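You operate a simulated robot arm through the tools that you are given. There is no shell and no other tool. Be economical: measure what you need, move in short steps, check, and stop when the job is done.

You run a simulated two-armed robot. Do the job below in one go: nothing can be reset, and whatever is moved stays where it is left.

JOB
Clear the fault, then test the line stop button on the running lift.
Fine: Reset, start the lift, push the stop in, pull it out again and press Reset; leave the lift standing. Where these are worked on the way, their far stop is far enough and under half their travel is too little: line stop button.

It is judged by the outcome, as a careful person would: the job done as asked, and still so three seconds after it is handed in. It fails if anything else is knocked over, pushed out of place, dropped, spilled or broken.

ROBOT AND FRAMES
Two 7-joint arms with two-finger parallel grippers on one trunk that stands fixed in place. Base frame: the origin is at the foot of the trunk, x ahead of it, y to its left, z up. Lengths are in m, angles in rad, forces in N, time in s.
The left shoulder is at [0.05, 0.168, 1.207], the right one opposite. With the tool pointing down near the work surface each hand reaches from about 0.1 to 0.64 m from the base axis, measured 20 degrees to its own side. Payload 1.57 kg a hand.
Tool frame (each hand has its own): the origin (TCP) lies between the finger pads and is the grasp point; the fingertips stand 0.03 m ahead of it; z points along the fingers, y is the line along which they close. The gripper opens to 0.08 m. The fingers are 0.017 m wide and 0.012 m thick; the gripper's body (0.04 by 0.082 m) begins 0.08 m behind the TCP.
Orientation is that of the tool frame in the base frame, as a unit quaternion [w, x, y, z]. With the fingers straight down and closing along the base's y, the tool's x points along the base's -x, its y along +y and its z along -z.

CONTROLS
- The arms move only by the tool servo_tool. It takes "left_moves", "right_moves" or both (then of equal length, played together; a hand with none holds still); each is one flat list of numbers, 7 for each row, row after row: the shift along the tool's x, y, z in mm, then the turn, a rotation vector about the tool's x, y, z in rad, then the gripper command, from -1 (shut) to 1 (fully open), values between in proportion. In form: [x, y, z, ax, ay, az, gripper, x, y, z, ax, ay, az, gripper, ...]. A call has 1 to 10 rows; each row is the pose to reach, as a shift and turn from the pose commanded when the call began, along the tool's axes at that moment. Each row takes 0.2 s and may step no farther than 0.05 m and 0.15 rad from the row before; otherwise, or with a gripper value out of range, the whole call is refused. A pose out of reach is approached as far as the arm can. The call stops where the force on the tool passes 80 N (or 10 N more than at its start, if that is more) or the arm is blocked; 0.2 s more then pass. Each finger travels about 0.045 m/s and halts on what it meets, pressing with about 20 N; the grip force reading is that of the motor and also rises with nothing between the fingers. The clock runs only during rows and for 0.2 s after the last one: add rows that repeat a pose to give the fingers time. The reply holds the time, the measured pose of the TCP, the force on the tool along the base axes, the opening and the grip force, in the units named above and with some noise, with the torque about the TCP (base axes, N m) and any sound that the robot's microphone picked up.
- Cameras (640 x 400 px; columns grow to the right, rows downward): "scene" is now at [0.1174, 0.0462, 1.4382]; the picture's right is [0.44, -0.90, 0.00], its down [-0.28, -0.14, -0.95] and it looks along [0.85, 0.42, -0.31] (base axes); focal length 343 px, centre (320, 200). "left" rides on the left gripper at [0.072, 0.007, -0.122] in its tool frame; the picture's right is [-0.09, 1.00, 0.00], its down [-0.84, -0.08, -0.54] and it looks along [-0.54, -0.05, 0.84] (tool axes); focal length 238 px, centre (320, 200). "right" rides on the right gripper at [0.072, -0.007, -0.122] in its tool frame; the picture's right is [0.09, 1.00, 0.00], its down [-0.84, 0.08, -0.54] and it looks along [-0.54, 0.05, 0.84] (tool axes); focal length 238 px, centre (320, 200).
- capture(camera): a new picture of that camera. The clock stands still meanwhile.
- slide_trunk(by): slides the trunk up (or, below 0, down) by that many m; the arms and the scene camera ride with it, the base frame stays. It gives what a move gives, with no picture.
- turn_head(pan, tilt): turns the head with the scene camera to pan (to the left, within 1.396 rad either way) and tilt (down, from -0.506 to 1.204), counted from straight ahead of the robot. It gives what a move gives.
- locate(camera, pixels): for up to 12 pixels [column, row] of the newest picture of that camera ("zoom" is the newest enlarged one), the place [x, y, z] in the base frame of the surface seen there, good to about 0.002 m, but the place of the scene camera against the robot may be out by one fixed shift of up to 0.012 m in any direction. The clock stands still meanwhile.
- zoom(camera, box): a new picture of the part [left, top, right, bottom] of that camera's present view, enlarged. The clock stands still meanwhile.
- finish_job(): hands the job in; it is judged then, once.

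Work in short steps. Measure before you move; look again where a grasp or a placing could have gone wrong, and mend it. You have 80 turns and 44 pictures in all, those below and enlarged ones among them. Open the grippers and draw the arms clear of the work before you hand the job in, unless the task says otherwise; then end with one line.

The tools are called after "Emit:" by a JSON object that holds its "name" and its "arguments". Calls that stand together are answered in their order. servo_tool: Moves the arms, as the interface text tells. Its arguments: {"type":"object","properties":{"left_moves":{"type":"array"},"right_moves":{"type":"array"}},"required":[]} The other tools are called the same way: slide_trunk (by) slides the trunk up or down; turn_head (pan, tilt) turns the head that bears the scene camera; capture (camera) takes a picture; locate (camera, pixels) gives the place of the surface under pixels of a picture; zoom (camera, box) takes an enlarged picture of a part of a camera's view; finish_job () hands the job in.

At the start:

```text
clock: 0.0
left_eef_pos: [0.2571, 0.3189, 1.3179]
left_orientation: [0.001, -0.002, 1.0, 0.0]
left_force: [0.3, 0.5, 0.0]
left_torque: [-0.03, 0.0, 0.02]
left_opening: 0.08
left_grip_force: 0.2
right_eef_pos: [0.3468, 0.0202, 1.3037]
right_orientation: [0.0, -0.001, 1.0, 0.001]
right_force: [-0.1, -1.0, -0.4]
right_torque: [0.02, -0.01, 0.01]
right_opening: 0.0801
right_grip_force: 0.0
trunk travel left (down, up): [-0.375, 0.068]
head pan, tilt: [0.457, 0.312]
```

scene: 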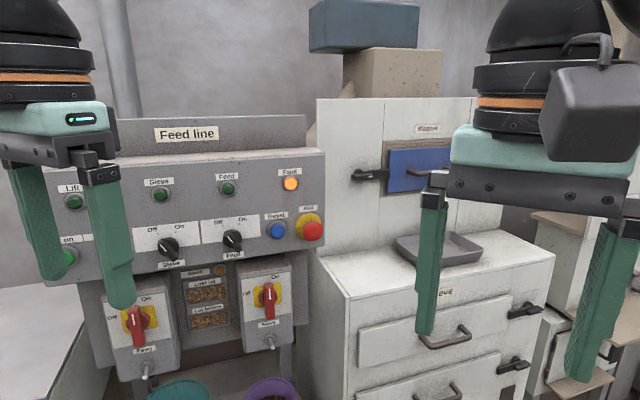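
right: 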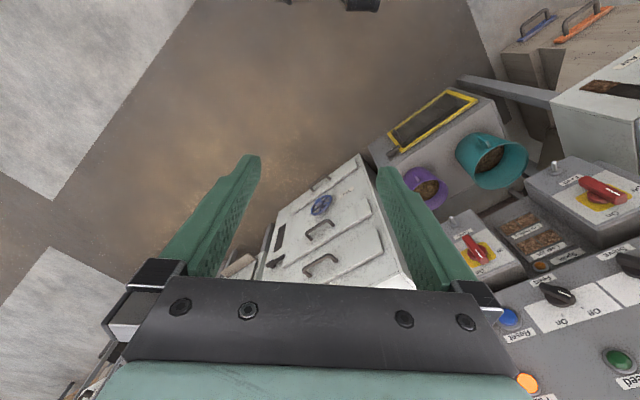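
left: 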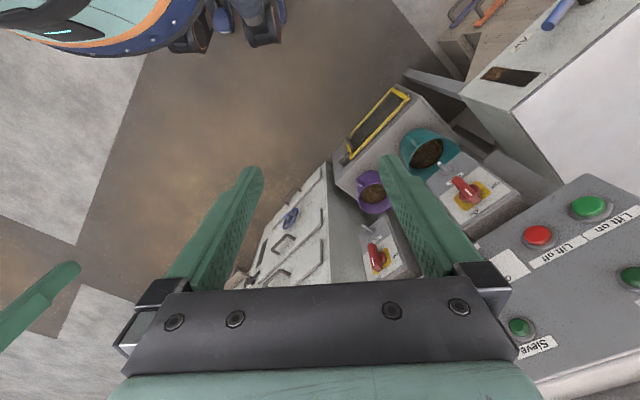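

The panel shows lamps (Fault lit at 291,184), the blue Reset at (278,231) and red stop at (313,230); the arms hide the lift buttons. I zoom in on the panel.

Emit:
{"name": "zoom", "arguments": {"camera": "scene", "box": [30, 110, 350, 310]}}

Emit:
{"name": "locate", "arguments": {"camera": "scene", "pixels": [[278, 231], [313, 230], [291, 184], [69, 257], [300, 160], [316, 240], [130, 250], [300, 205], [140, 185], [276, 260], [60, 235]]}}

Emit:
{"name": "locate", "arguments": {"camera": "left", "pixels": [[538, 236], [589, 206], [519, 327], [632, 280], [561, 210], [560, 300], [600, 330]]}}

```text
2.00 times, centred on (190, 210) of scene
```

zoom: 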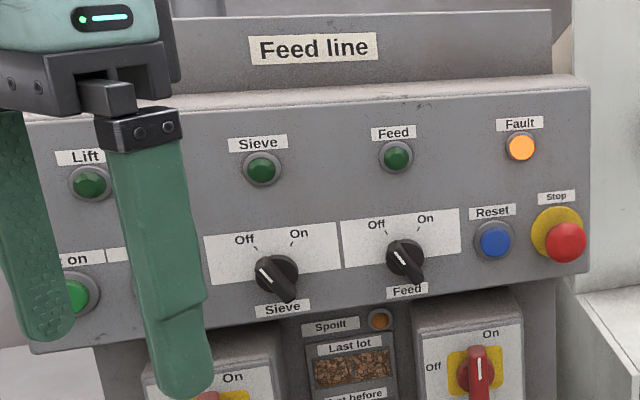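

```text
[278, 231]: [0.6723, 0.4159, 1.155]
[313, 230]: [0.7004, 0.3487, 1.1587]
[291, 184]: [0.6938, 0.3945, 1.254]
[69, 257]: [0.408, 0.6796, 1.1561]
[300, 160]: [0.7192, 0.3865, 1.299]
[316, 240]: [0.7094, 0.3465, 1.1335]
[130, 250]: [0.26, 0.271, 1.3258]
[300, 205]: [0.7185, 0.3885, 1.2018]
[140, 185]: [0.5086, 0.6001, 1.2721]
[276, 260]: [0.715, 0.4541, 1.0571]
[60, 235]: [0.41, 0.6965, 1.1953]
```

```text
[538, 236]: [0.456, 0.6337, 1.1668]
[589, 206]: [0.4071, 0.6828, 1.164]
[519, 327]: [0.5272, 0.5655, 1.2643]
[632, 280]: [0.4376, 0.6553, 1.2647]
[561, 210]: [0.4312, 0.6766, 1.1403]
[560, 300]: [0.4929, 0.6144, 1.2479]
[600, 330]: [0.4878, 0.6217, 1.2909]
```

Panel plane comes out vertical at x+y≈1.107 with inward normal (0.707,0.707,0); Lift on ≈(0.407,0.683,1.164), Lift off ≈(0.456,0.634,1.167), Reset ≈(0.672,0.416,1.155), Stop ≈(0.70,0.349,1.159). I turn the left tool toward the panel, shut, well clear of it, and draw the right arm aside.

Emit:
{"name": "servo_tool", "arguments": {"left_moves": [-19, 10, 7, -0.0512, -0.1236, -0.0512, -1, -38, 20, 14, -0.1024, -0.2472, -0.1024, -1, -57, 30, 21, -0.1536, -0.3708, -0.1536, -1, -76, 40, 28, -0.2048, -0.4944, -0.2048, -1, -95, 50, 35, -0.256, -0.618, -0.256, -1, -114, 60, 42, -0.3072, -0.7416, -0.3072, -1, -133, 70, 49, -0.3584, -0.8652, -0.3584, -1, -152, 80, 56, -0.4096, -0.9888, -0.4096, -1, -171, 90, 63, -0.4608, -1.1124, -0.4608, -1, -190, 100, 70, -0.512, -1.236, -0.512, -1], "right_moves": [5, -25, 0, 0, 0, 0, 1, 10, -50, 0, 0, 0, 0, 1, 15, -75, 0, 0, 0, 0, 1, 20, -100, 0, 0, 0, 0, 1, 25, -125, 0, 0, 0, 0, 1, 30, -150, 0, 0, 0, 0, 1, 35, -175, 0, 0, 0, 0, 1, 40, -200, 0, 0, 0, 0, 1, 45, -225, 0, 0, 0, 0, 1, 50, -250, 0, 0, 0, 0, 1]}}

Emit:
{"name": "servo_tool", "arguments": {"left_moves": [0, 0, 0, -0.0512, -0.1236, -0.0512, -1, 0, 0, 0, -0.1018, -0.2458, -0.1018, -1]}}

Emit:
{"name": "capture", "arguments": {"camera": "scene"}}

Emit:
{"name": "capture", "arguments": {"camera": "left"}}

```text
clock: 2.2
left_eef_pos: [0.4482, 0.4207, 1.2493]
left_orientation: [0.567, -0.236, 0.753, 0.235]
left_force: [-0.7, -0.8, -0.5]
left_torque: [-0.02, 0.05, 0.02]
left_opening: 0.0
left_grip_force: 20.0
right_eef_pos: [0.296, -0.2318, 1.3038]
right_orientation: [0.0, -0.001, 1.0, 0.001]
right_force: [0.0, -0.2, 0.0]
right_torque: [0.02, 0.02, -0.01]
right_opening: 0.0803
right_grip_force: 0.1
trunk travel left (down, up): [-0.375, 0.068]
head pan, tilt: [0.457, 0.312]
```

```text
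clock: 2.8
left_eef_pos: [0.4475, 0.4198, 1.248]
left_orientation: [0.654, -0.271, 0.652, 0.27]
left_force: [0.4, -0.1, 0.3]
left_torque: [-0.02, 0.02, 0.02]
left_opening: 0.0
left_grip_force: 20.1
right_eef_pos: [0.2961, -0.2304, 1.3034]
right_orientation: [0.0, -0.001, 1.0, 0.001]
right_force: [0.6, 0.5, -0.2]
right_torque: [-0.01, 0.0, 0.0]
right_opening: 0.0801
right_grip_force: 0.1
trunk travel left (down, up): [-0.375, 0.068]
head pan, tilt: [0.457, 0.312]
```

```text
39 pictures are left
```

scene: 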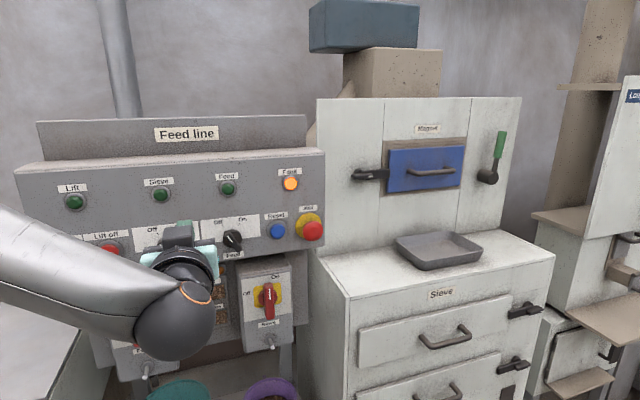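

```text
38 pictures are left
```

left: 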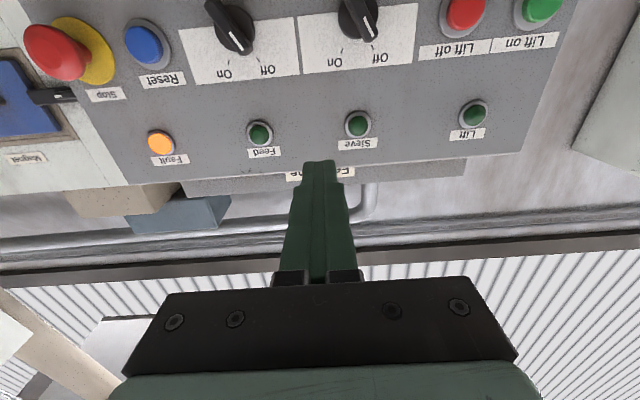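

The left camera now sees the whole panel upside down: Stop (55,52), Reset (143,44), Lift on (540,8). I measure them in that camera (arm-true frame).

Emit:
{"name": "locate", "arguments": {"camera": "left", "pixels": [[143, 44], [134, 70], [55, 52], [98, 50], [80, 82], [540, 8], [464, 12], [125, 110], [45, 75], [45, 35], [35, 52], [85, 60]]}}

Emit:
{"name": "locate", "arguments": {"camera": "scene", "pixels": [[278, 231], [313, 231], [270, 262], [268, 295], [255, 330], [240, 300], [267, 290]]}}

Emit:
{"name": "zoom", "arguments": {"camera": "left", "box": [0, 0, 200, 125]}}

```text
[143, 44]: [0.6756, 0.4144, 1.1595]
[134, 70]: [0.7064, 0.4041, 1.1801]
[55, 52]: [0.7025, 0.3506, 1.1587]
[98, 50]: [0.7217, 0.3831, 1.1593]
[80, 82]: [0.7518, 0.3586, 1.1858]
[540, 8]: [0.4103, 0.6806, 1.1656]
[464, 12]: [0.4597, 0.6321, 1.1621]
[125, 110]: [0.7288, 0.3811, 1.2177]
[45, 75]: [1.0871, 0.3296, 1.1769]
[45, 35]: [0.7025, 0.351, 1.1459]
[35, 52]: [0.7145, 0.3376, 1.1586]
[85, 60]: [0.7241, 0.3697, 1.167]
```

```text
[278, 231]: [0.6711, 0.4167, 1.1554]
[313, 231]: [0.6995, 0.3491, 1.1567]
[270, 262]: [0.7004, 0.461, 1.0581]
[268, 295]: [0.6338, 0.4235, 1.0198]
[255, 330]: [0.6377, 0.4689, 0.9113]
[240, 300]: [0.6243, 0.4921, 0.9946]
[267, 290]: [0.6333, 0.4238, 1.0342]
```

```text
3.20 times, centred on (100, 62) of left
```

zoom: 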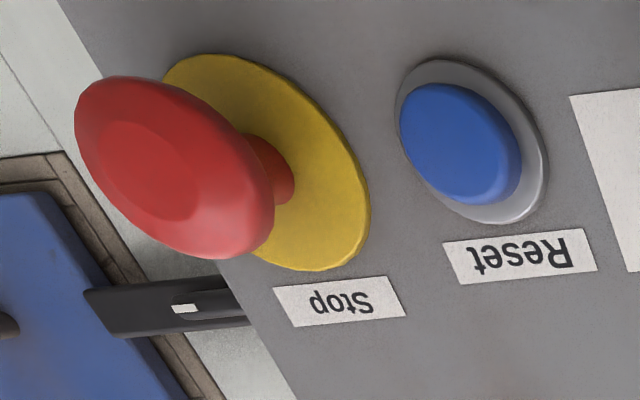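

Isolator boxes are flush with the panel (x+y≈1.107), so nothing sticks out in the way. Reset centre is at t=(y−x)/√2=−0.185, n=0.771, z=1.159; I bring the shut fingertips about 20 mm in front of it.

Emit:
{"name": "servo_tool", "arguments": {"left_moves": [15, -33, 0, 0, 0, 0, -1, 35, -66, 0, 0, 0, 0, -1, 55, -99, 0, 0, 0, 0, -1, 72, -132, 0, 0, 0, 0, -1, 89, -165, 0, 0, 0, 0, -1, 89, -165, 40, 0, 0, 0, -1, 89, -165, 80, 0, 0, 0, -1, 89, -165, 107, 0, 0, 0, -1, 89, -165, 107, 0, 0, 0, -1]}}

Emit:
{"name": "capture", "arguments": {"camera": "left"}}

```text
clock: 4.8
left_eef_pos: [0.6389, 0.3813, 1.1583]
left_orientation: [0.653, -0.273, 0.653, 0.271]
left_force: [-0.1, 0.5, -0.4]
left_torque: [0.02, 0.02, -0.02]
left_opening: 0.0
left_grip_force: 20.1
left hand out of reach, approached as far as the arm can: row 5
right_eef_pos: [0.2959, -0.2304, 1.3034]
right_orientation: [0.0, -0.001, 1.0, 0.0]
right_force: [-0.5, -0.7, -0.6]
right_torque: [0.01, 0.0, 0.0]
right_opening: 0.0797
right_grip_force: 0.0
trunk travel left (down, up): [-0.375, 0.068]
head pan, tilt: [0.457, 0.312]
```

```text
36 pictures are left
```

left: 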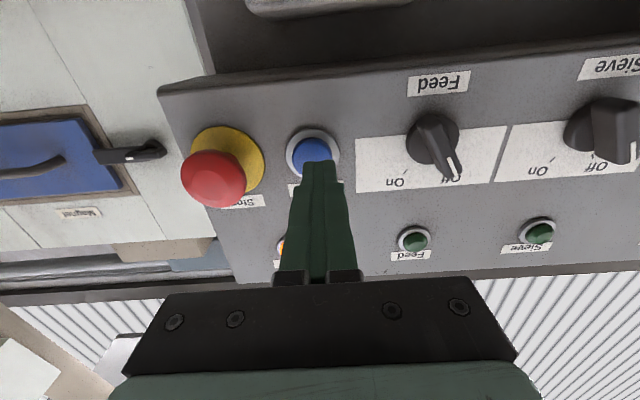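

The arm reached the spot (row 5 merely was briefly at the reach limit). I check Reset, Stop and lamp positions again from here.

Emit:
{"name": "locate", "arguments": {"camera": "left", "pixels": [[312, 148], [300, 155], [330, 150], [213, 180], [190, 180], [240, 180], [213, 200], [213, 158], [310, 120]]}}

```text
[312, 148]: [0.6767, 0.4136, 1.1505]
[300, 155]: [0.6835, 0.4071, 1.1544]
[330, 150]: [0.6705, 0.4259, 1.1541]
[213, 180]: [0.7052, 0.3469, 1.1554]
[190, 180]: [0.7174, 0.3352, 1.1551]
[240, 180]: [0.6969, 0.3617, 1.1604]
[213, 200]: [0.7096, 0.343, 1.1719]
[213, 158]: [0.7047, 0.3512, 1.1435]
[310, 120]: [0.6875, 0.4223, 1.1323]
```

Reset lines up (t≈−0.186, face n≈0.771, tip now 0.751). I press ~6 mm past contact and withdraw.

Emit:
{"name": "servo_tool", "arguments": {"left_moves": [2, -3, 10, 0, 0, 0, -1, 2, -3, 18, 0, 0, 0, -1, 2, -3, 22, 0, 0, 0, -1, 2, -3, 26, 0, 0, 0, -1, 2, -3, 26, 0, 0, 0, -1]}}

Emit:
{"name": "zoom", "arguments": {"camera": "scene", "box": [10, 110, 350, 322]}}

```text
clock: 6.0
left_eef_pos: [0.6538, 0.4004, 1.1612]
left_orientation: [0.653, -0.27, 0.654, 0.27]
left_force: [-2.0, -3.7, -2.1]
left_torque: [-0.03, 0.04, -0.03]
left_opening: 0.0
left_grip_force: 19.9
left hand out of reach, approached as far as the arm can: row 1, 2, 3, 4, 5
right_eef_pos: [0.2957, -0.2312, 1.3034]
right_orientation: [0.001, -0.001, 1.0, 0.0]
right_force: [-0.4, 0.0, -0.3]
right_torque: [0.01, 0.0, 0.0]
right_opening: 0.0802
right_grip_force: 0.1
trunk travel left (down, up): [-0.375, 0.068]
head pan, tilt: [0.457, 0.312]
heard: click
```

```text
1.88 times, centred on (180, 216) of scene
```

zoom: 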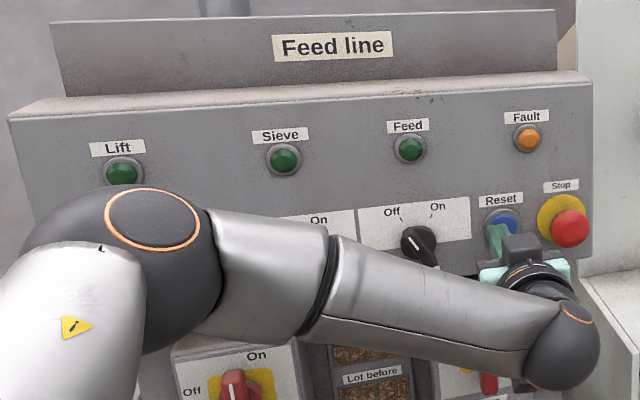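

The click came and the Fault lamp is now dark; Reset done. I back straight out before moving over to Lift on.

Emit:
{"name": "servo_tool", "arguments": {"left_moves": [0, 0, -30, 0, 0, 0, -1, 0, 0, -70, 0, 0, 0, -1, 0, 0, -100, 0, 0, 0, -1]}}

```text
clock: 6.8
left_eef_pos: [0.5841, 0.331, 1.1596]
left_orientation: [0.653, -0.272, 0.653, 0.271]
left_force: [0.3, 0.0, 0.2]
left_torque: [-0.02, -0.03, -0.02]
left_opening: 0.0001
left_grip_force: 20.2
right_eef_pos: [0.2949, -0.2304, 1.3034]
right_orientation: [0.001, -0.001, 1.0, -0.001]
right_force: [-0.7, 0.5, -0.7]
right_torque: [0.01, 0.01, -0.02]
right_opening: 0.0799
right_grip_force: 0.0
trunk travel left (down, up): [-0.375, 0.068]
head pan, tilt: [0.457, 0.312]
```

Now at n=0.647, t=−0.179; I slide 370 mm left along the panel at this standoff to face Lift on.

Emit:
{"name": "servo_tool", "arguments": {"left_moves": [-6, 40, 0, 0, 0, 0, -1, -6, 80, 0, 0, 0, 0, -1, -6, 120, 0, 0, 0, 0, -1, -6, 160, 0, 0, 0, 0, -1, -6, 200, 0, 0, 0, 0, -1, -6, 245, 0, 0, 0, 0, -1, -6, 290, 0, 0, 0, 0, -1, -6, 330, 0, 0, 0, 0, -1, -6, 370, 0, 0, 0, 0, -1, -6, 370, 0, 0, 0, 0, -1]}}

Emit:
{"name": "capture", "arguments": {"camera": "left"}}

```text
clock: 9.0
left_eef_pos: [0.4286, 0.4839, 1.1655]
left_orientation: [0.652, -0.275, 0.652, 0.273]
left_force: [0.8, 0.2, 0.4]
left_torque: [0.02, 0.01, 0.04]
left_opening: 0.0002
left_grip_force: 20.5
left hand out of reach, approached as far as the arm can: row 6, 7, 8, 9, 10
right_eef_pos: [0.2962, -0.2315, 1.3022]
right_orientation: [0.001, -0.001, 1.0, 0.0]
right_force: [-0.1, -0.7, 0.3]
right_torque: [0.01, 0.02, -0.02]
right_opening: 0.0802
right_grip_force: 0.1
trunk travel left (down, up): [-0.375, 0.068]
head pan, tilt: [0.457, 0.312]
```

```text
34 pictures are left
```

left: 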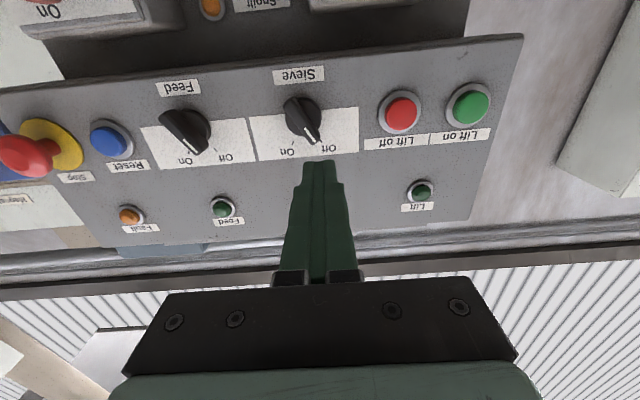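

Motion stopped at t≈0.039 (arm folded too far for 45° yaw). I yaw the tool ~23° more to the left in place so the wrist sits farther from the shoulder.

Emit:
{"name": "servo_tool", "arguments": {"left_moves": [0, 0, 0, -0.13, 0, 0, -1, 0, 0, 0, -0.27, 0, 0, -1, 0, 0, 0, -0.4, 0, 0, -1, 0, 0, 0, -0.4, 0, 0, -1]}}

```text
clock: 10.0
left_eef_pos: [0.4272, 0.4873, 1.1637]
left_orientation: [0.586, -0.395, 0.586, 0.396]
left_force: [0.2, 0.1, 0.3]
left_torque: [0.04, -0.01, -0.04]
left_opening: 0.0
left_grip_force: 20.0
right_eef_pos: [0.2963, -0.2305, 1.3039]
right_orientation: [0.0, -0.001, 1.0, 0.0]
right_force: [1.0, 0.8, -0.2]
right_torque: [-0.01, 0.0, 0.02]
right_opening: 0.08
right_grip_force: 0.0
trunk travel left (down, up): [-0.375, 0.068]
head pan, tilt: [0.457, 0.312]
```

Tool is now at yaw 68°. I move diagonally to about 40 mm short of Lift on.

Emit:
{"name": "servo_tool", "arguments": {"left_moves": [0, 28, 20, 0, 0, 0, -1, 0, 57, 45, 0, 0, 0, -1, 0, 85, 75, 0, 0, 0, -1, 0, 113, 106, 0, 0, 0, -1, 0, 113, 106, 0, 0, 0, -1]}}

Emit:
{"name": "capture", "arguments": {"camera": "left"}}

```text
clock: 11.2
left_eef_pos: [0.3586, 0.6301, 1.1641]
left_orientation: [0.586, -0.396, 0.586, 0.395]
left_force: [0.1, -0.2, 0.8]
left_torque: [0.0, 0.01, -0.02]
left_opening: 0.0
left_grip_force: 20.0
right_eef_pos: [0.2975, -0.2307, 1.3024]
right_orientation: [0.0, -0.001, 1.0, 0.0]
right_force: [-0.1, 0.3, 0.5]
right_torque: [0.03, -0.01, -0.01]
right_opening: 0.0801
right_grip_force: 0.2
trunk travel left (down, up): [-0.375, 0.068]
head pan, tilt: [0.457, 0.312]
```

```text
33 pictures are left
```

left: 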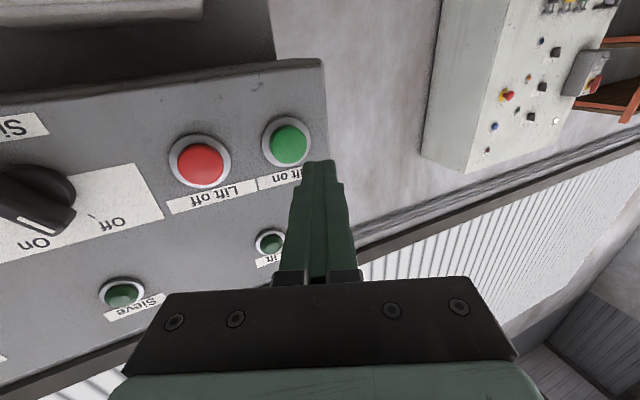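

Reached. I check the Lift on position (287,144) from here.

Emit:
{"name": "locate", "arguments": {"camera": "left", "pixels": [[287, 144], [272, 144], [303, 146], [288, 128], [288, 160], [200, 162]]}}

```text
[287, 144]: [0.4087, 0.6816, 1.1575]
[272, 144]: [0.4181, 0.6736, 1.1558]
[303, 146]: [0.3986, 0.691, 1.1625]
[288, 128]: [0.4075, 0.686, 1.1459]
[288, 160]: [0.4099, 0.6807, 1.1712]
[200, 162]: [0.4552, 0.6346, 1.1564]
```

Button centre t≈0.193, z≈1.159. I advance along the panel normal to press ~6–7 mm past contact.

Emit:
{"name": "servo_tool", "arguments": {"left_moves": [5, -9, 16, 0, 0, 0, -1, 5, -16, 32, 0, 0, 0, -1, 5, -18, 36, 0, 0, 0, -1, 5, -19, 39, 0, 0, 0, -1, 5, -20, 42.5, 0, 0, 0, -1, 5, -20, 42.5, 0, 0, 0, -1]}}

Emit:
{"name": "capture", "arguments": {"camera": "left"}}

```text
clock: 12.6
left_eef_pos: [0.3944, 0.6593, 1.1593]
left_orientation: [0.586, -0.396, 0.586, 0.395]
left_force: [-7.1, -8.8, -0.4]
left_torque: [0.0, -0.01, 0.01]
left_opening: 0.0001
left_grip_force: 20.2
right_eef_pos: [0.2949, -0.2327, 1.3032]
right_orientation: [0.001, -0.001, 1.0, 0.001]
right_force: [0.4, 0.4, -0.2]
right_torque: [0.03, 0.01, 0.01]
right_opening: 0.0801
right_grip_force: 0.0
trunk travel left (down, up): [-0.375, 0.068]
head pan, tilt: [0.457, 0.312]
heard: click
```

```text
32 pictures are left
```

left: 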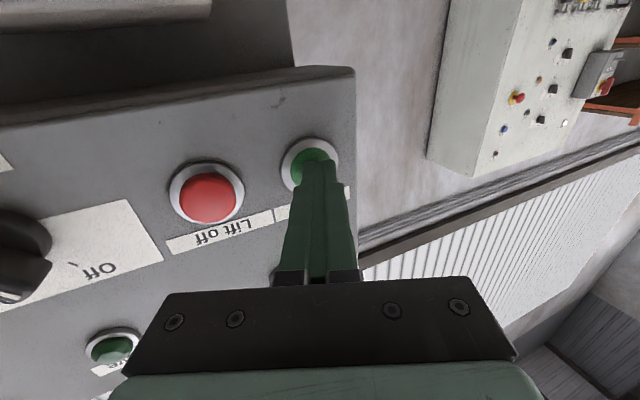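

A click was heard on Lift on. I retreat and look at the Lift lamp.

Emit:
{"name": "servo_tool", "arguments": {"left_moves": [0, 12, -28, 0, 0, 0, -1, 0, 20, -46, 0, 0, 0, -1, 0, 10, -85, 0, 0, 0, -1, 0, -15, -120, 0, 0, 0, -1]}}

Emit:
{"name": "capture", "arguments": {"camera": "left"}}

Emit:
{"name": "capture", "arguments": {"camera": "scene"}}

```text
clock: 13.6
left_eef_pos: [0.364, 0.5452, 1.1567]
left_orientation: [0.587, -0.395, 0.586, 0.395]
left_force: [0.4, -0.2, 0.2]
left_torque: [-0.01, 0.02, 0.0]
left_opening: 0.0
left_grip_force: 20.6
right_eef_pos: [0.2963, -0.2299, 1.3021]
right_orientation: [0.0, -0.001, 1.0, 0.0]
right_force: [0.2, -0.4, -0.4]
right_torque: [-0.01, 0.03, 0.01]
right_opening: 0.0797
right_grip_force: 0.1
trunk travel left (down, up): [-0.375, 0.068]
head pan, tilt: [0.457, 0.312]
```

```text
31 pictures are left
```

left: 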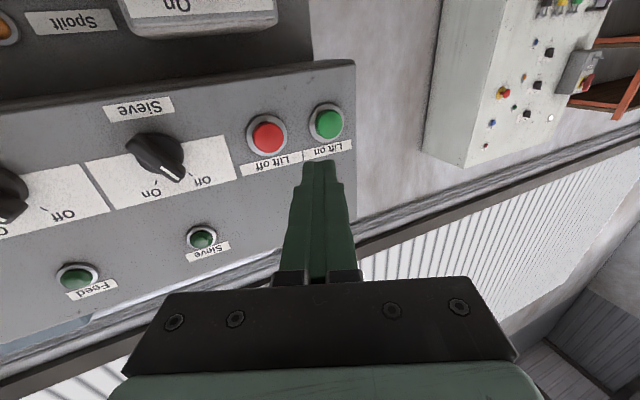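

```text
30 pictures are left
```

scene: 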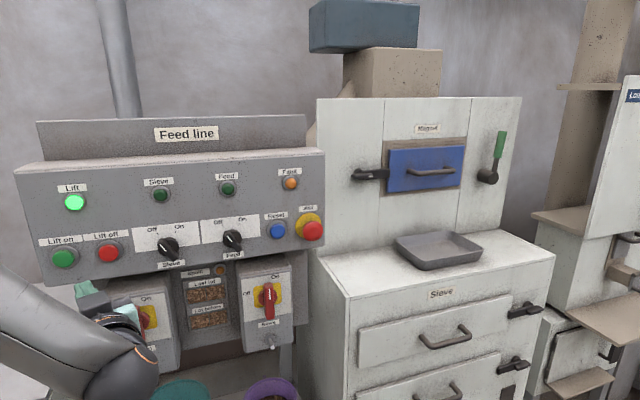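

Lift lamp at (75,202) is now bright: the lift runs. For the stop I swing the tool back to the right, yawed to ~25°, with 80+ mm of clearance in front of the panel.

Emit:
{"name": "servo_tool", "arguments": {"left_moves": [0, -33.7, -16.8, 0.075, 0, 0, -1, 0, -67.5, -33.5, 0.15, 0, 0, -1, 0, -101, -50.3, 0.225, 0, 0, -1, 0, -135, -67, 0.3, 0, 0, -1, 0, -169, -84, 0.375, 0, 0, -1, 0, -202.5, -100.6, 0.45, 0, 0, -1, 0, -236, -117.4, 0.525, 0, 0, -1, 0, -270, -134, 0.6, 0, 0, -1, 0, -304, -151, 0.675, 0, 0, -1, 0, -337.5, -167.7, 0.75, 0, 0, -1]}}

```text
clock: 15.8
left_eef_pos: [0.6058, 0.2679, 1.1761]
left_orientation: [0.687, -0.156, 0.693, 0.154]
left_force: [0.5, -0.5, 0.9]
left_torque: [0.01, 0.02, 0.01]
left_opening: 0.0001
left_grip_force: 20.0
left hand out of reach, approached as far as the arm can: row 10
right_eef_pos: [0.2957, -0.2311, 1.3021]
right_orientation: [0.0, -0.001, 1.0, 0.0]
right_force: [0.4, -0.3, 0.3]
right_torque: [0.02, -0.04, 0.0]
right_opening: 0.0801
right_grip_force: 0.1
trunk travel left (down, up): [-0.375, 0.068]
head pan, tilt: [0.457, 0.312]
```

The end was slightly at a limit (z 1.176). I roll the tool toward vertical closing (camera to the left) so the skew won't matter for the grip, and see whether the limit eases.

Emit:
{"name": "servo_tool", "arguments": {"left_moves": [0, 0, 0, 0, 0, 0.15, -1, 0, 0, 0, 0, 0, 0.3, -1, 0, 0, 0, 0, 0, 0.45, -1, 0, 0, 0, 0, 0, 0.6, -1, 0, 0, 0, 0, 0, 0.75, -1, 0, 0, 0, 0, 0, 0.9, -1]}}

```text
clock: 17.2
left_eef_pos: [0.6049, 0.2698, 1.1753]
left_orientation: [0.552, 0.163, 0.69, 0.438]
left_force: [-0.2, -0.2, -0.2]
left_torque: [-0.02, 0.01, 0.0]
left_opening: 0.0001
left_grip_force: 20.3
right_eef_pos: [0.2961, -0.2307, 1.3039]
right_orientation: [0.0, -0.001, 1.0, 0.0]
right_force: [-0.4, 0.0, -0.1]
right_torque: [0.0, 0.02, -0.01]
right_opening: 0.08
right_grip_force: 0.0
trunk travel left (down, up): [-0.375, 0.068]
head pan, tilt: [0.457, 0.312]
```

The roll is going freely; I finish it to 90°.

Emit:
{"name": "servo_tool", "arguments": {"left_moves": [0, 0, 0, 0, 0, 0.14, -1, 0, 0, 0, 0, 0, 0.28, -1, 0, 0, 0, 0, 0, 0.42, -1, 0, 0, 0, 0, 0, 0.56, -1, 0, 0, 0, 0, 0, 0.671, -1, 0, 0, 0, 0, 0, 0.671, -1]}}

Emit:
{"name": "capture", "arguments": {"camera": "left"}}

Emit:
{"name": "capture", "arguments": {"camera": "scene"}}

```text
clock: 18.6
left_eef_pos: [0.6072, 0.2706, 1.1766]
left_orientation: [0.377, 0.381, 0.599, 0.596]
left_force: [0.3, -0.2, 0.1]
left_torque: [-0.02, -0.01, 0.0]
left_opening: 0.0
left_grip_force: 19.6
right_eef_pos: [0.2957, -0.2305, 1.3025]
right_orientation: [-0.001, -0.001, 1.0, 0.0]
right_force: [0.2, -0.1, -0.7]
right_torque: [0.04, 0.02, 0.01]
right_opening: 0.0802
right_grip_force: 0.1
trunk travel left (down, up): [-0.375, 0.068]
head pan, tilt: [0.457, 0.312]
```

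```text
29 pictures are left
```

left: 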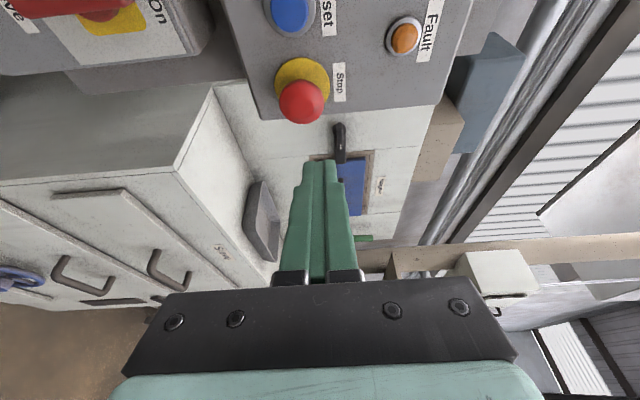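

```text
28 pictures are left
```

scene: 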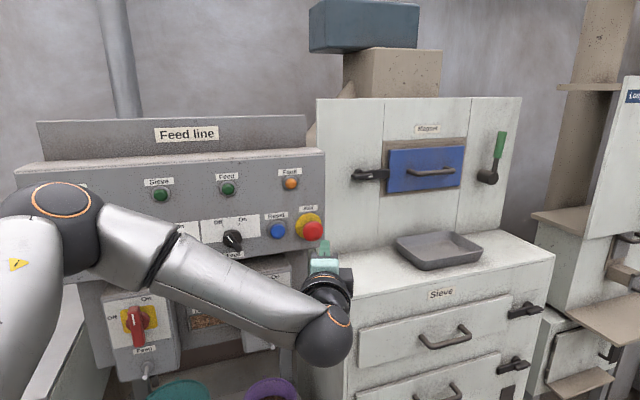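

Closing axis is now vertical (tool y up, x to the left), fingers at yaw 25°. I locate the stop from here.

Emit:
{"name": "locate", "arguments": {"camera": "left", "pixels": [[302, 102], [302, 88], [302, 116], [286, 102], [318, 102], [300, 66], [326, 80], [280, 80], [300, 80]]}}

Emit:
{"name": "zoom", "arguments": {"camera": "left", "box": [240, 20, 400, 120]}}

```text
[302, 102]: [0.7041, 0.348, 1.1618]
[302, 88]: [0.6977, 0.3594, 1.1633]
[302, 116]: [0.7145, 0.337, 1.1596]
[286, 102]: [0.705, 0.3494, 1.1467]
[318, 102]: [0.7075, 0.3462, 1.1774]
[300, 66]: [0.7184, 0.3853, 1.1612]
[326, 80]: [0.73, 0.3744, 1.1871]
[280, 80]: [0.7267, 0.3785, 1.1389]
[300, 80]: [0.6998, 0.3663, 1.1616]
```

```text
4.00 times, centred on (320, 70) of left
```

zoom: 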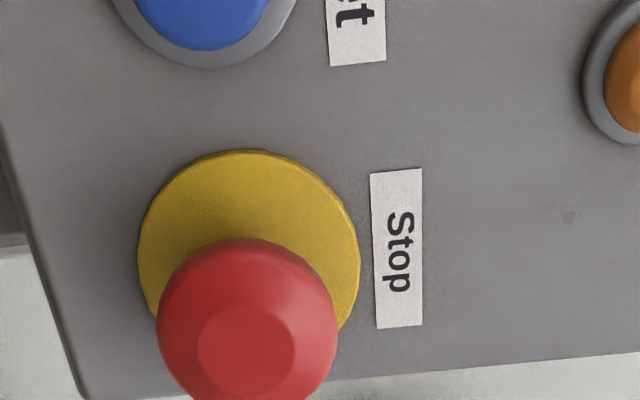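

Stop face centre is at t≈−0.256, n≈0.744, z≈1.161, head ≈43 mm across. I bring the shut tips about 15 mm in front of it.

Emit:
{"name": "servo_tool", "arguments": {"left_moves": [-5, -8, 4, 0, 0, 0, -1, -10, -15.6, 10, 0, 0, 0, -1, 3, -15.6, 45, 0, 0, 0, -1, 15.7, -15.6, 76, 0, 0, 0, -1, 15.7, -15.6, 76, 0, 0, 0, -1]}}

Emit:
{"name": "capture", "arguments": {"camera": "left"}}

```text
clock: 19.8
left_eef_pos: [0.6594, 0.3205, 1.1801]
left_orientation: [0.373, 0.382, 0.604, 0.591]
left_force: [0.0, 0.8, -0.1]
left_torque: [-0.01, 0.0, 0.01]
left_opening: 0.0
left_grip_force: 19.9
left hand out of reach, approached as far as the arm can: row 1, 2, 3, 4, 5
right_eef_pos: [0.296, -0.2312, 1.3025]
right_orientation: [0.0, -0.001, 1.0, 0.0]
right_force: [0.2, -0.7, -0.2]
right_torque: [0.01, -0.01, -0.02]
right_opening: 0.0797
right_grip_force: 0.1
trunk travel left (down, up): [-0.375, 0.068]
head pan, tilt: [0.457, 0.312]
```

```text
26 pictures are left
```

left: 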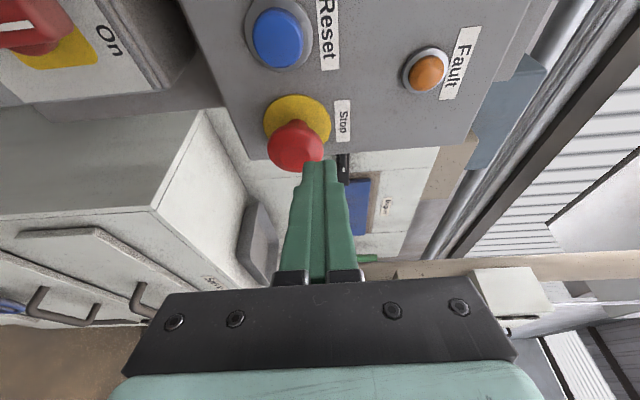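

The arm can't go lower than z≈1.18 in this posture, so the height is the limiting factor. I back off 30 mm and slide the trunk 60 mm down to make room.

Emit:
{"name": "servo_tool", "arguments": {"left_moves": [-6, 0, -15, 0, 0, 0, -1, -12, 0, -30, 0, 0, 0, -1]}}

Emit:
{"name": "slide_trunk", "arguments": {"by": -0.06}}

```text
clock: 20.4
left_eef_pos: [0.6381, 0.2958, 1.1836]
left_orientation: [0.378, 0.38, 0.599, 0.595]
left_force: [-0.4, 0.4, 0.1]
left_torque: [0.02, 0.01, 0.0]
left_opening: 0.0001
left_grip_force: 20.0
left hand out of reach, approached as far as the arm can: row 1, 2
right_eef_pos: [0.2963, -0.2309, 1.3036]
right_orientation: [0.001, -0.001, 1.0, 0.0]
right_force: [-0.2, -0.6, -0.1]
right_torque: [0.03, 0.03, 0.02]
right_opening: 0.0798
right_grip_force: 0.1
trunk travel left (down, up): [-0.375, 0.068]
head pan, tilt: [0.457, 0.312]
```

```text
clock: 21.4
left_eef_pos: [0.638, 0.2958, 1.1236]
left_orientation: [0.379, 0.38, 0.599, 0.595]
left_force: [-0.2, 0.6, 0.1]
left_torque: [-0.02, 0.04, 0.0]
left_opening: 0.0002
left_grip_force: 19.8
right_eef_pos: [0.296, -0.2308, 1.2431]
right_orientation: [0.0, -0.001, 1.0, 0.0]
right_force: [0.3, -0.3, 0.7]
right_torque: [0.01, -0.06, 0.0]
right_opening: 0.0801
right_grip_force: 0.2
trunk travel left (down, up): [-0.315, 0.128]
head pan, tilt: [0.457, 0.312]
```

Now I raise to z≈1.161 and come to ~15 mm in front of the stop.

Emit:
{"name": "servo_tool", "arguments": {"left_moves": [0, 19, 0, 0, 0, 0, -1, 0, 37, 0, 0, 0, 0, -1, 3, 37, 20, 0, 0, 0, -1, 6.2, 37, 38, 0, 0, 0, -1, 6.2, 37, 38, 0, 0, 0, -1]}}

Emit:
{"name": "capture", "arguments": {"camera": "left"}}

```text
clock: 22.6
left_eef_pos: [0.6699, 0.3189, 1.1599]
left_orientation: [0.377, 0.381, 0.6, 0.594]
left_force: [-0.2, -0.3, 0.0]
left_torque: [-0.01, -0.01, -0.03]
left_opening: 0.0
left_grip_force: 19.9
right_eef_pos: [0.2957, -0.2308, 1.2429]
right_orientation: [0.0, -0.001, 1.0, 0.0]
right_force: [0.6, -0.5, -0.2]
right_torque: [0.01, -0.02, -0.03]
right_opening: 0.08
right_grip_force: 0.0
trunk travel left (down, up): [-0.315, 0.128]
head pan, tilt: [0.457, 0.312]
```

```text
25 pictures are left
```

left: 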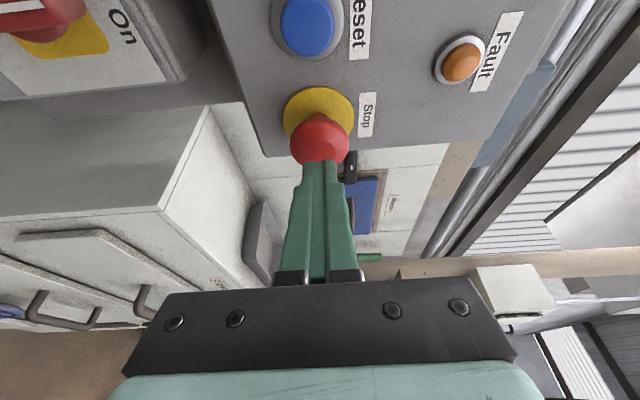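

All within reach now. I push along the panel normal in small steps, up to ~14 mm past contact.

Emit:
{"name": "servo_tool", "arguments": {"left_moves": [4.1, 0, 11.3, 0, 0, 0, -1, 6.1, 0, 16.9, 0, 0, 0, -1, 7.4, 0, 20.7, 0, 0, 0, -1, 8.5, 0, 23.5, 0, 0, 0, -1, 9.5, 0, 26.3, 0, 0, 0, -1, 9.5, 0, 26.3, 0, 0, 0, -1]}}

Emit:
{"name": "capture", "arguments": {"camera": "left"}}

```text
clock: 24.0
left_eef_pos: [0.6859, 0.3339, 1.1599]
left_orientation: [0.378, 0.382, 0.598, 0.594]
left_force: [-34.4, -16.1, -7.9]
left_torque: [-0.32, 0.04, 0.3]
left_opening: 0.0
left_grip_force: 20.4
right_eef_pos: [0.2921, -0.2321, 1.2434]
right_orientation: [0.002, -0.001, 1.0, 0.001]
right_force: [-0.5, 0.2, -0.4]
right_torque: [0.01, 0.0, 0.01]
right_opening: 0.0801
right_grip_force: 0.0
trunk travel left (down, up): [-0.315, 0.128]
head pan, tilt: [0.457, 0.312]
```

```text
24 pictures are left
```

left: 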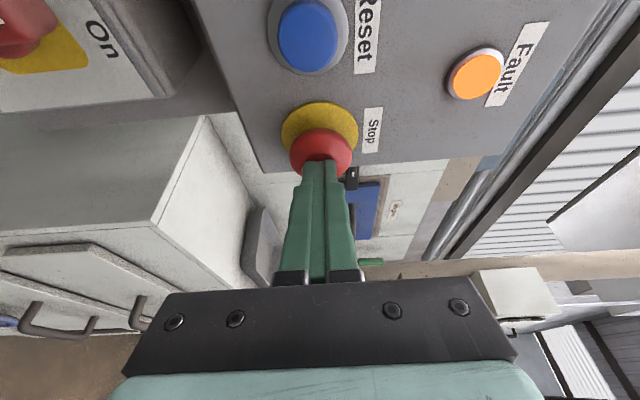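

Fault lamp lit, and 38 N resists at n≈0.721. To be sure it is fully in and latched, I press a little more.

Emit:
{"name": "servo_tool", "arguments": {"left_moves": [1, 0, 3, 0, 0, 0, -1, 2, 0, 6, 0, 0, 0, -1, 3, 0, 8.5, 0, 0, 0, -1]}}

```text
clock: 25.0
left_eef_pos: [0.6896, 0.3315, 1.1583]
left_orientation: [0.382, 0.389, 0.597, 0.588]
left_force: [-36.4, -16.1, 3.5]
left_torque: [-0.06, -0.17, 0.39]
left_opening: 0.0
left_grip_force: 19.6
right_eef_pos: [0.2918, -0.2317, 1.245]
right_orientation: [0.003, -0.001, 1.0, 0.0]
right_force: [0.2, -0.2, -0.1]
right_torque: [-0.03, -0.01, 0.0]
right_opening: 0.0802
right_grip_force: 0.1
trunk travel left (down, up): [-0.315, 0.128]
head pan, tilt: [0.457, 0.312]
stopped in row 3 (left hand): the force on the tool passed its limit at 80 N (the readings are from after the stop); the commanded pose is now the measured one
```

It hit its far stop (80 N). I back off 45 mm along the normal while opening, and look.

Emit:
{"name": "servo_tool", "arguments": {"left_moves": [-3, 0, -9, 0, 0, 0, -1, -10, 0, -28, 0, 0, 0, -1, -15, 0, -42, 0, 0, 0, 0, -15, 0, -42, 0, 0, 0, 1, -15, 0, -42, 0, 0, 0, 1, -15, 0, -42, 0, 0, 0, 1, -15, 0, -42, 0, 0, 0, 1]}}

Emit:
{"name": "capture", "arguments": {"camera": "left"}}

Emit:
{"name": "capture", "arguments": {"camera": "scene"}}

```text
clock: 26.6
left_eef_pos: [0.661, 0.3074, 1.1527]
left_orientation: [0.378, 0.389, 0.6, 0.588]
left_force: [0.2, 0.8, -1.1]
left_torque: [-0.02, -0.03, -0.02]
left_opening: 0.08
left_grip_force: 0.1
right_eef_pos: [0.2951, -0.2297, 1.2433]
right_orientation: [0.0, -0.001, 1.0, 0.0]
right_force: [0.2, -0.3, -0.4]
right_torque: [0.01, 0.01, 0.0]
right_opening: 0.0801
right_grip_force: 0.1
trunk travel left (down, up): [-0.315, 0.128]
head pan, tilt: [0.457, 0.312]
```

```text
23 pictures are left
```

left: 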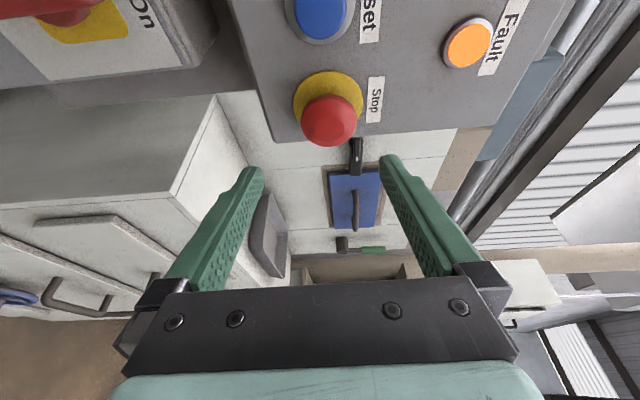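

```text
22 pictures are left
```

scene: 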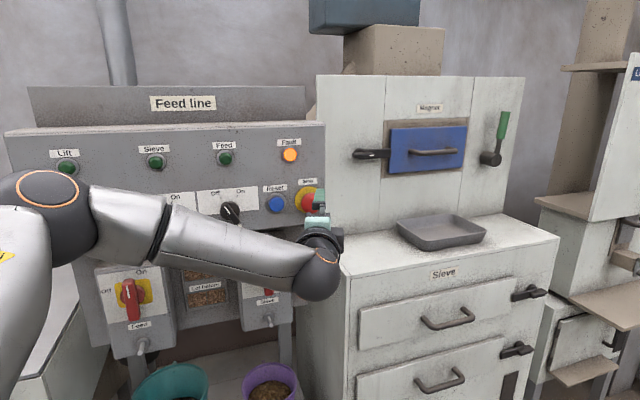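

The Lift lamp is dark and Fault is lit: the stop worked and stays in. I locate the pushed-in head for the grip.

Emit:
{"name": "locate", "arguments": {"camera": "left", "pixels": [[330, 125], [330, 110], [330, 140], [312, 125], [350, 125], [300, 115], [330, 100]]}}

Emit:
{"name": "zoom", "arguments": {"camera": "left", "box": [250, 50, 410, 150]}}

```text
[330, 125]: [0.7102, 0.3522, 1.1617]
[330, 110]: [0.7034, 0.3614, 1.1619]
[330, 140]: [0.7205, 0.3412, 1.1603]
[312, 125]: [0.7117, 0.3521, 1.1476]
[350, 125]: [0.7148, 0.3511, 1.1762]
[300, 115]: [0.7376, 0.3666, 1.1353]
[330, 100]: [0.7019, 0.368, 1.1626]
```

```text
4.00 times, centred on (330, 100) of left
```

zoom: 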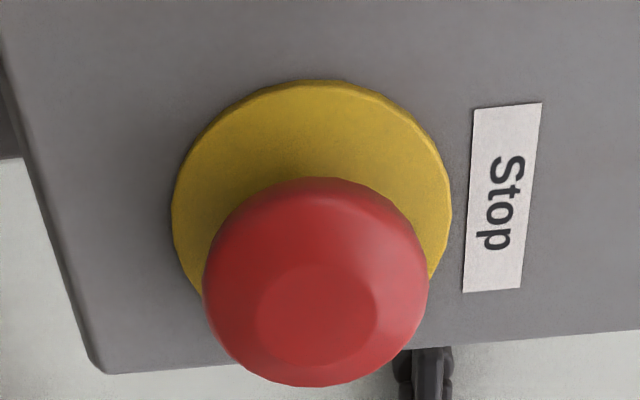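

Head is in by ~7 mm (face n≈0.751, centre t≈−0.256, z≈1.161). With the fingers open above and below, I advance so that the tips straddle it to n≈0.771, then check before closing.

Emit:
{"name": "servo_tool", "arguments": {"left_moves": [0, 10, 0, -0.022, 0, 0, 1, 7, 10, 18, -0.022, 0, 0, 1, 14, 10, 36, -0.022, 0, 0, 1, 20.5, 10, 54, -0.022, 0, 0, 1, 20.5, 10, 54, -0.022, 0, 0, 1]}}

Emit:
{"name": "capture", "arguments": {"camera": "left"}}

```text
clock: 27.8
left_eef_pos: [0.7026, 0.3489, 1.1632]
left_orientation: [0.382, 0.384, 0.594, 0.595]
left_force: [-0.1, 0.1, -0.5]
left_torque: [-0.03, -0.02, 0.0]
left_opening: 0.0799
left_grip_force: 0.0
right_eef_pos: [0.2959, -0.2314, 1.2428]
right_orientation: [0.0, -0.002, 1.0, 0.0]
right_force: [0.4, 0.2, 0.1]
right_torque: [0.02, -0.03, 0.01]
right_opening: 0.0801
right_grip_force: 0.1
trunk travel left (down, up): [-0.315, 0.128]
head pan, tilt: [0.457, 0.312]
```

```text
20 pictures are left
```

left: 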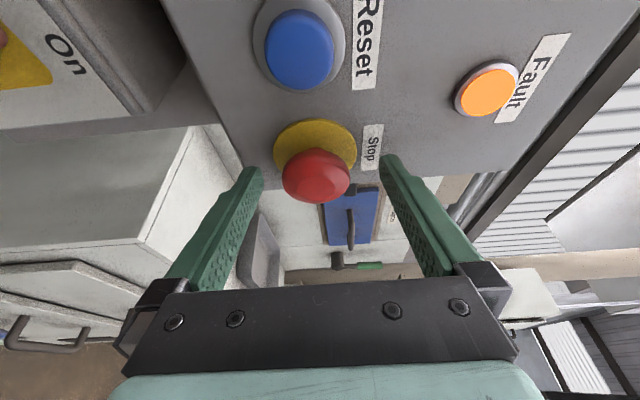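

Head sits between the fingers (centre (316,176)). I close on it and hold.

Emit:
{"name": "servo_tool", "arguments": {"left_moves": [0, -1.5, 0, 0, 0, 0, 0.2, 0, -1.5, 0, 0, 0, 0, -1, 0, -1.5, 0, 0, 0, 0, -1, 0, -1.5, 0, 0, 0, 0, -1, 0, -1.5, 0, 0, 0, 0, -1]}}

Emit:
{"name": "zoom", "arguments": {"camera": "left", "box": [200, 80, 440, 230]}}

```text
clock: 29.0
left_eef_pos: [0.7038, 0.3474, 1.1603]
left_orientation: [0.382, 0.384, 0.594, 0.595]
left_force: [-2.4, 0.2, -4.7]
left_torque: [0.0, 0.09, 0.04]
left_opening: 0.0433
left_grip_force: 38.8
right_eef_pos: [0.2976, -0.2309, 1.243]
right_orientation: [0.0, 0.0, 1.0, 0.001]
right_force: [0.0, 0.3, 0.4]
right_torque: [0.0, -0.02, 0.03]
right_opening: 0.08
right_grip_force: 0.1
trunk travel left (down, up): [-0.315, 0.128]
head pan, tilt: [0.457, 0.312]
```

```text
2.67 times, centred on (320, 155) of left
```

zoom: 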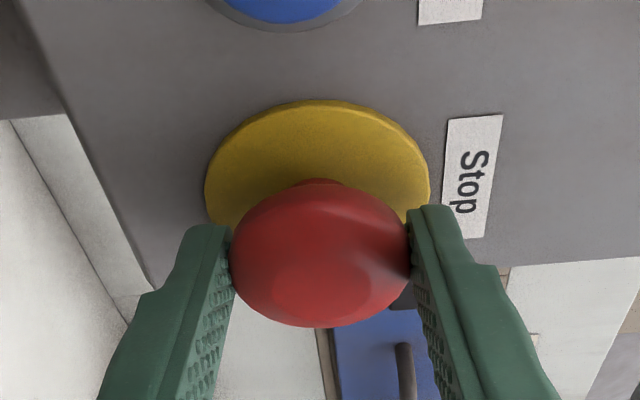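

Grip is good (opening 43 mm, on the head's rim). I pull straight out along the normal in small steps to ~10 mm.

Emit:
{"name": "servo_tool", "arguments": {"left_moves": [-0.7, -1.5, -1.9, 0, 0, 0, -1, -1.4, -1.5, -3.8, 0, 0, 0, -1, -2, -1.5, -5.6, 0, 0, 0, -1, -2.7, -1.5, -7.5, 0, 0, 0, -1, -3.4, -1.5, -9.4, 0, 0, 0, -1, -3.4, -1.5, -9.4, 0, 0, 0, -1]}}

Emit:
{"name": "zoom", "arguments": {"camera": "left", "box": [200, 80, 440, 230]}}

```text
clock: 30.4
left_eef_pos: [0.697, 0.3429, 1.1599]
left_orientation: [0.382, 0.383, 0.594, 0.595]
left_force: [15.0, 7.5, 4.6]
left_torque: [0.09, 0.03, -0.7]
left_opening: 0.0433
left_grip_force: 44.7
right_eef_pos: [0.2978, -0.2291, 1.2432]
right_orientation: [0.0, -0.001, 1.0, 0.001]
right_force: [0.0, 0.4, 0.0]
right_torque: [-0.02, 0.01, -0.01]
right_opening: 0.0799
right_grip_force: 0.1
trunk travel left (down, up): [-0.315, 0.128]
head pan, tilt: [0.457, 0.312]
```

```text
2.67 times, centred on (320, 155) of left
```

zoom: 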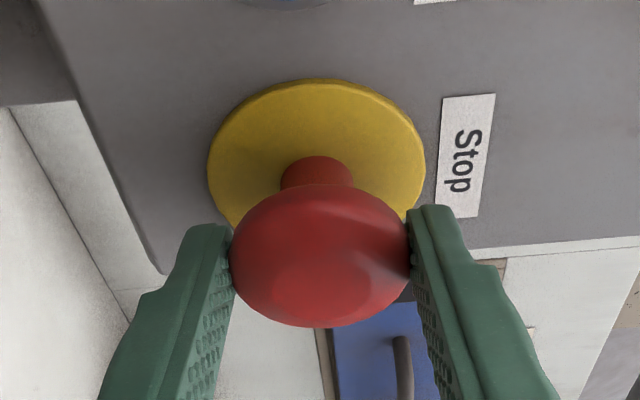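

It came out ~8 mm with the stem showing again and now resists at its outer stop. I open the fingers and back away.

Emit:
{"name": "servo_tool", "arguments": {"left_moves": [0, 0, 0, 0, 0, 0, 0.3, 0, 0, 0, 0, 0, 0, 1, 0, 0, 0, 0, 0, 0, 1, 0, 0, 0, 0, 0, 0, 1, -9, 0, -25, 0, 0, 0, 1, -18, 0, -50, 0, 0, 0, 1, -25, 0, -70, 0, 0, 0, 1]}}

Emit:
{"name": "capture", "arguments": {"camera": "left"}}

```text
clock: 32.0
left_eef_pos: [0.6427, 0.2895, 1.1602]
left_orientation: [0.382, 0.385, 0.593, 0.595]
left_force: [0.9, -0.5, 0.3]
left_torque: [0.0, 0.0, 0.01]
left_opening: 0.0799
left_grip_force: 0.0
right_eef_pos: [0.2957, -0.2313, 1.2434]
right_orientation: [0.0, -0.001, 1.0, 0.0]
right_force: [0.3, 0.6, 0.2]
right_torque: [0.01, -0.01, 0.03]
right_opening: 0.0798
right_grip_force: 0.1
trunk travel left (down, up): [-0.315, 0.128]
head pan, tilt: [0.457, 0.312]
```

```text
17 pictures are left
```

left: 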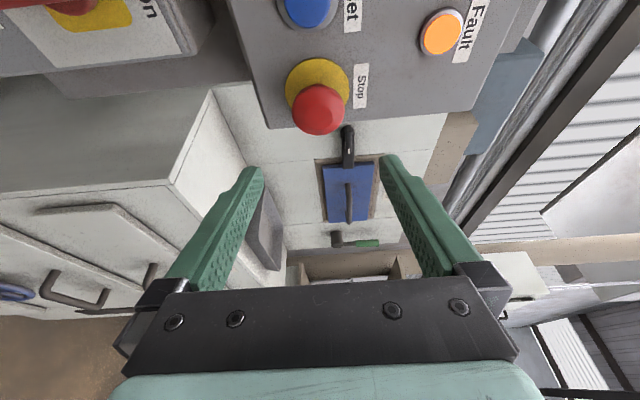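

The stop looks fully out. I check its face depth, then shut the fingers and move over in front of Reset.

Emit:
{"name": "locate", "arguments": {"camera": "left", "pixels": [[318, 112], [318, 98], [310, 8]]}}

Emit:
{"name": "servo_tool", "arguments": {"left_moves": [22, -1, -8, 0, 0, 0, 0, 45, -2, -16, 0, 0, 0, -1, 67, -2, -24, 0, 0, 0, -1, 67, -2, -24, 0, 0, 0, -1, 79, -2, 8, 0, 0, 0, -1, 90, -2, 40, 0, 0, 0, -1, 90, -2, 40, 0, 0, 0, -1]}}

Emit:
{"name": "capture", "arguments": {"camera": "left"}}

```text
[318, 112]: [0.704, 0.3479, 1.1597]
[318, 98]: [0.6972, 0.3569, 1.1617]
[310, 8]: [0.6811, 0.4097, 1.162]
```

```text
clock: 33.6
left_eef_pos: [0.6392, 0.3881, 1.1634]
left_orientation: [0.379, 0.382, 0.597, 0.594]
left_force: [-0.2, -0.2, 0.8]
left_torque: [-0.03, -0.02, 0.0]
left_opening: 0.0
left_grip_force: 19.5
left hand out of reach, approached as far as the arm can: row 6, 7
right_eef_pos: [0.2967, -0.2302, 1.2437]
right_orientation: [-0.001, 0.0, 1.0, 0.001]
right_force: [-0.7, 0.6, 0.2]
right_torque: [0.02, 0.01, -0.01]
right_opening: 0.0801
right_grip_force: 0.2
trunk travel left (down, up): [-0.315, 0.128]
head pan, tilt: [0.457, 0.312]
```

```text
16 pictures are left
```

left: 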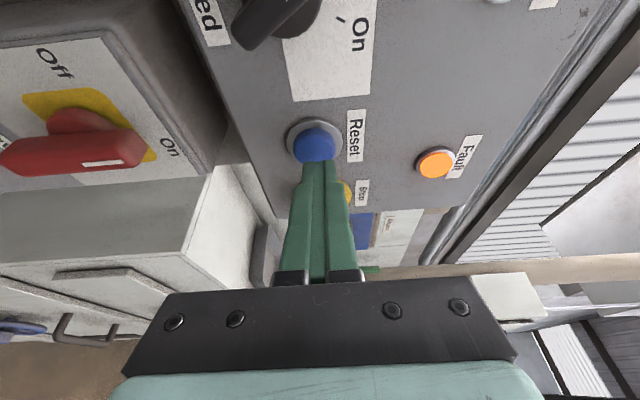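

Stop face is back at n=0.744 (fully out). Tips are ~14 mm from Reset; I press ~6 mm past contact.

Emit:
{"name": "servo_tool", "arguments": {"left_moves": [3, -2, 9, 0, 0, 0, -1, 4.7, -2, 13, 0, 0, 0, -1, 5.8, -2, 16, 0, 0, 0, -1, 6.8, -2, 18.8, 0, 0, 0, -1, 6.8, -2, 18.8, 0, 0, 0, -1]}}

Emit:
{"name": "capture", "arguments": {"camera": "left"}}

```text
clock: 34.8
left_eef_pos: [0.6464, 0.3975, 1.1691]
left_orientation: [0.38, 0.382, 0.596, 0.595]
left_force: [0.4, 0.2, 0.9]
left_torque: [-0.01, 0.0, -0.03]
left_opening: 0.0
left_grip_force: 20.1
left hand out of reach, approached as far as the arm can: row 1, 2, 3, 4, 5
right_eef_pos: [0.2961, -0.2304, 1.244]
right_orientation: [0.0, -0.001, 1.0, 0.0]
right_force: [0.3, 0.3, 1.1]
right_torque: [0.01, 0.01, 0.01]
right_opening: 0.0801
right_grip_force: 0.0
trunk travel left (down, up): [-0.315, 0.128]
head pan, tilt: [0.457, 0.312]
```

```text
15 pictures are left
```

left: 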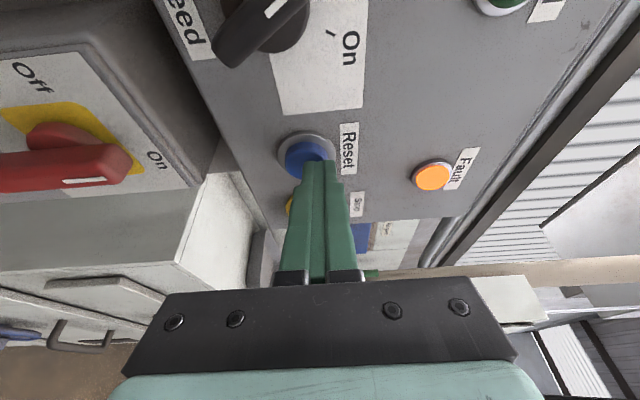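

The reach limit lifted the tool to z 1.169 without touching. I back off and lower the trunk another 50 mm to ease it.

Emit:
{"name": "servo_tool", "arguments": {"left_moves": [-7, 0, -19, 0, 0, 0, -1, -14, 0, -38, 0, 0, 0, -1]}}

Emit:
{"name": "slide_trunk", "arguments": {"by": -0.05}}

```text
clock: 35.4
left_eef_pos: [0.6183, 0.3698, 1.1684]
left_orientation: [0.382, 0.384, 0.593, 0.596]
left_force: [0.3, 0.7, 0.4]
left_torque: [-0.04, 0.0, 0.01]
left_opening: 0.0001
left_grip_force: 20.2
right_eef_pos: [0.2965, -0.2312, 1.2431]
right_orientation: [0.001, 0.0, 1.0, 0.001]
right_force: [-0.5, -0.2, 0.8]
right_torque: [0.01, 0.03, 0.01]
right_opening: 0.0797
right_grip_force: 0.0
trunk travel left (down, up): [-0.315, 0.128]
head pan, tilt: [0.457, 0.312]
```

```text
clock: 36.3
left_eef_pos: [0.6178, 0.3693, 1.1192]
left_orientation: [0.382, 0.385, 0.594, 0.594]
left_force: [-0.7, 0.0, -0.1]
left_torque: [0.0, 0.01, 0.01]
left_opening: 0.0002
left_grip_force: 19.7
right_eef_pos: [0.2962, -0.2314, 1.1944]
right_orientation: [-0.001, 0.0, 1.0, 0.0]
right_force: [0.0, -0.3, 1.0]
right_torque: [-0.01, -0.01, -0.05]
right_opening: 0.08
right_grip_force: 0.0
trunk travel left (down, up): [-0.265, 0.178]
head pan, tilt: [0.457, 0.312]
```

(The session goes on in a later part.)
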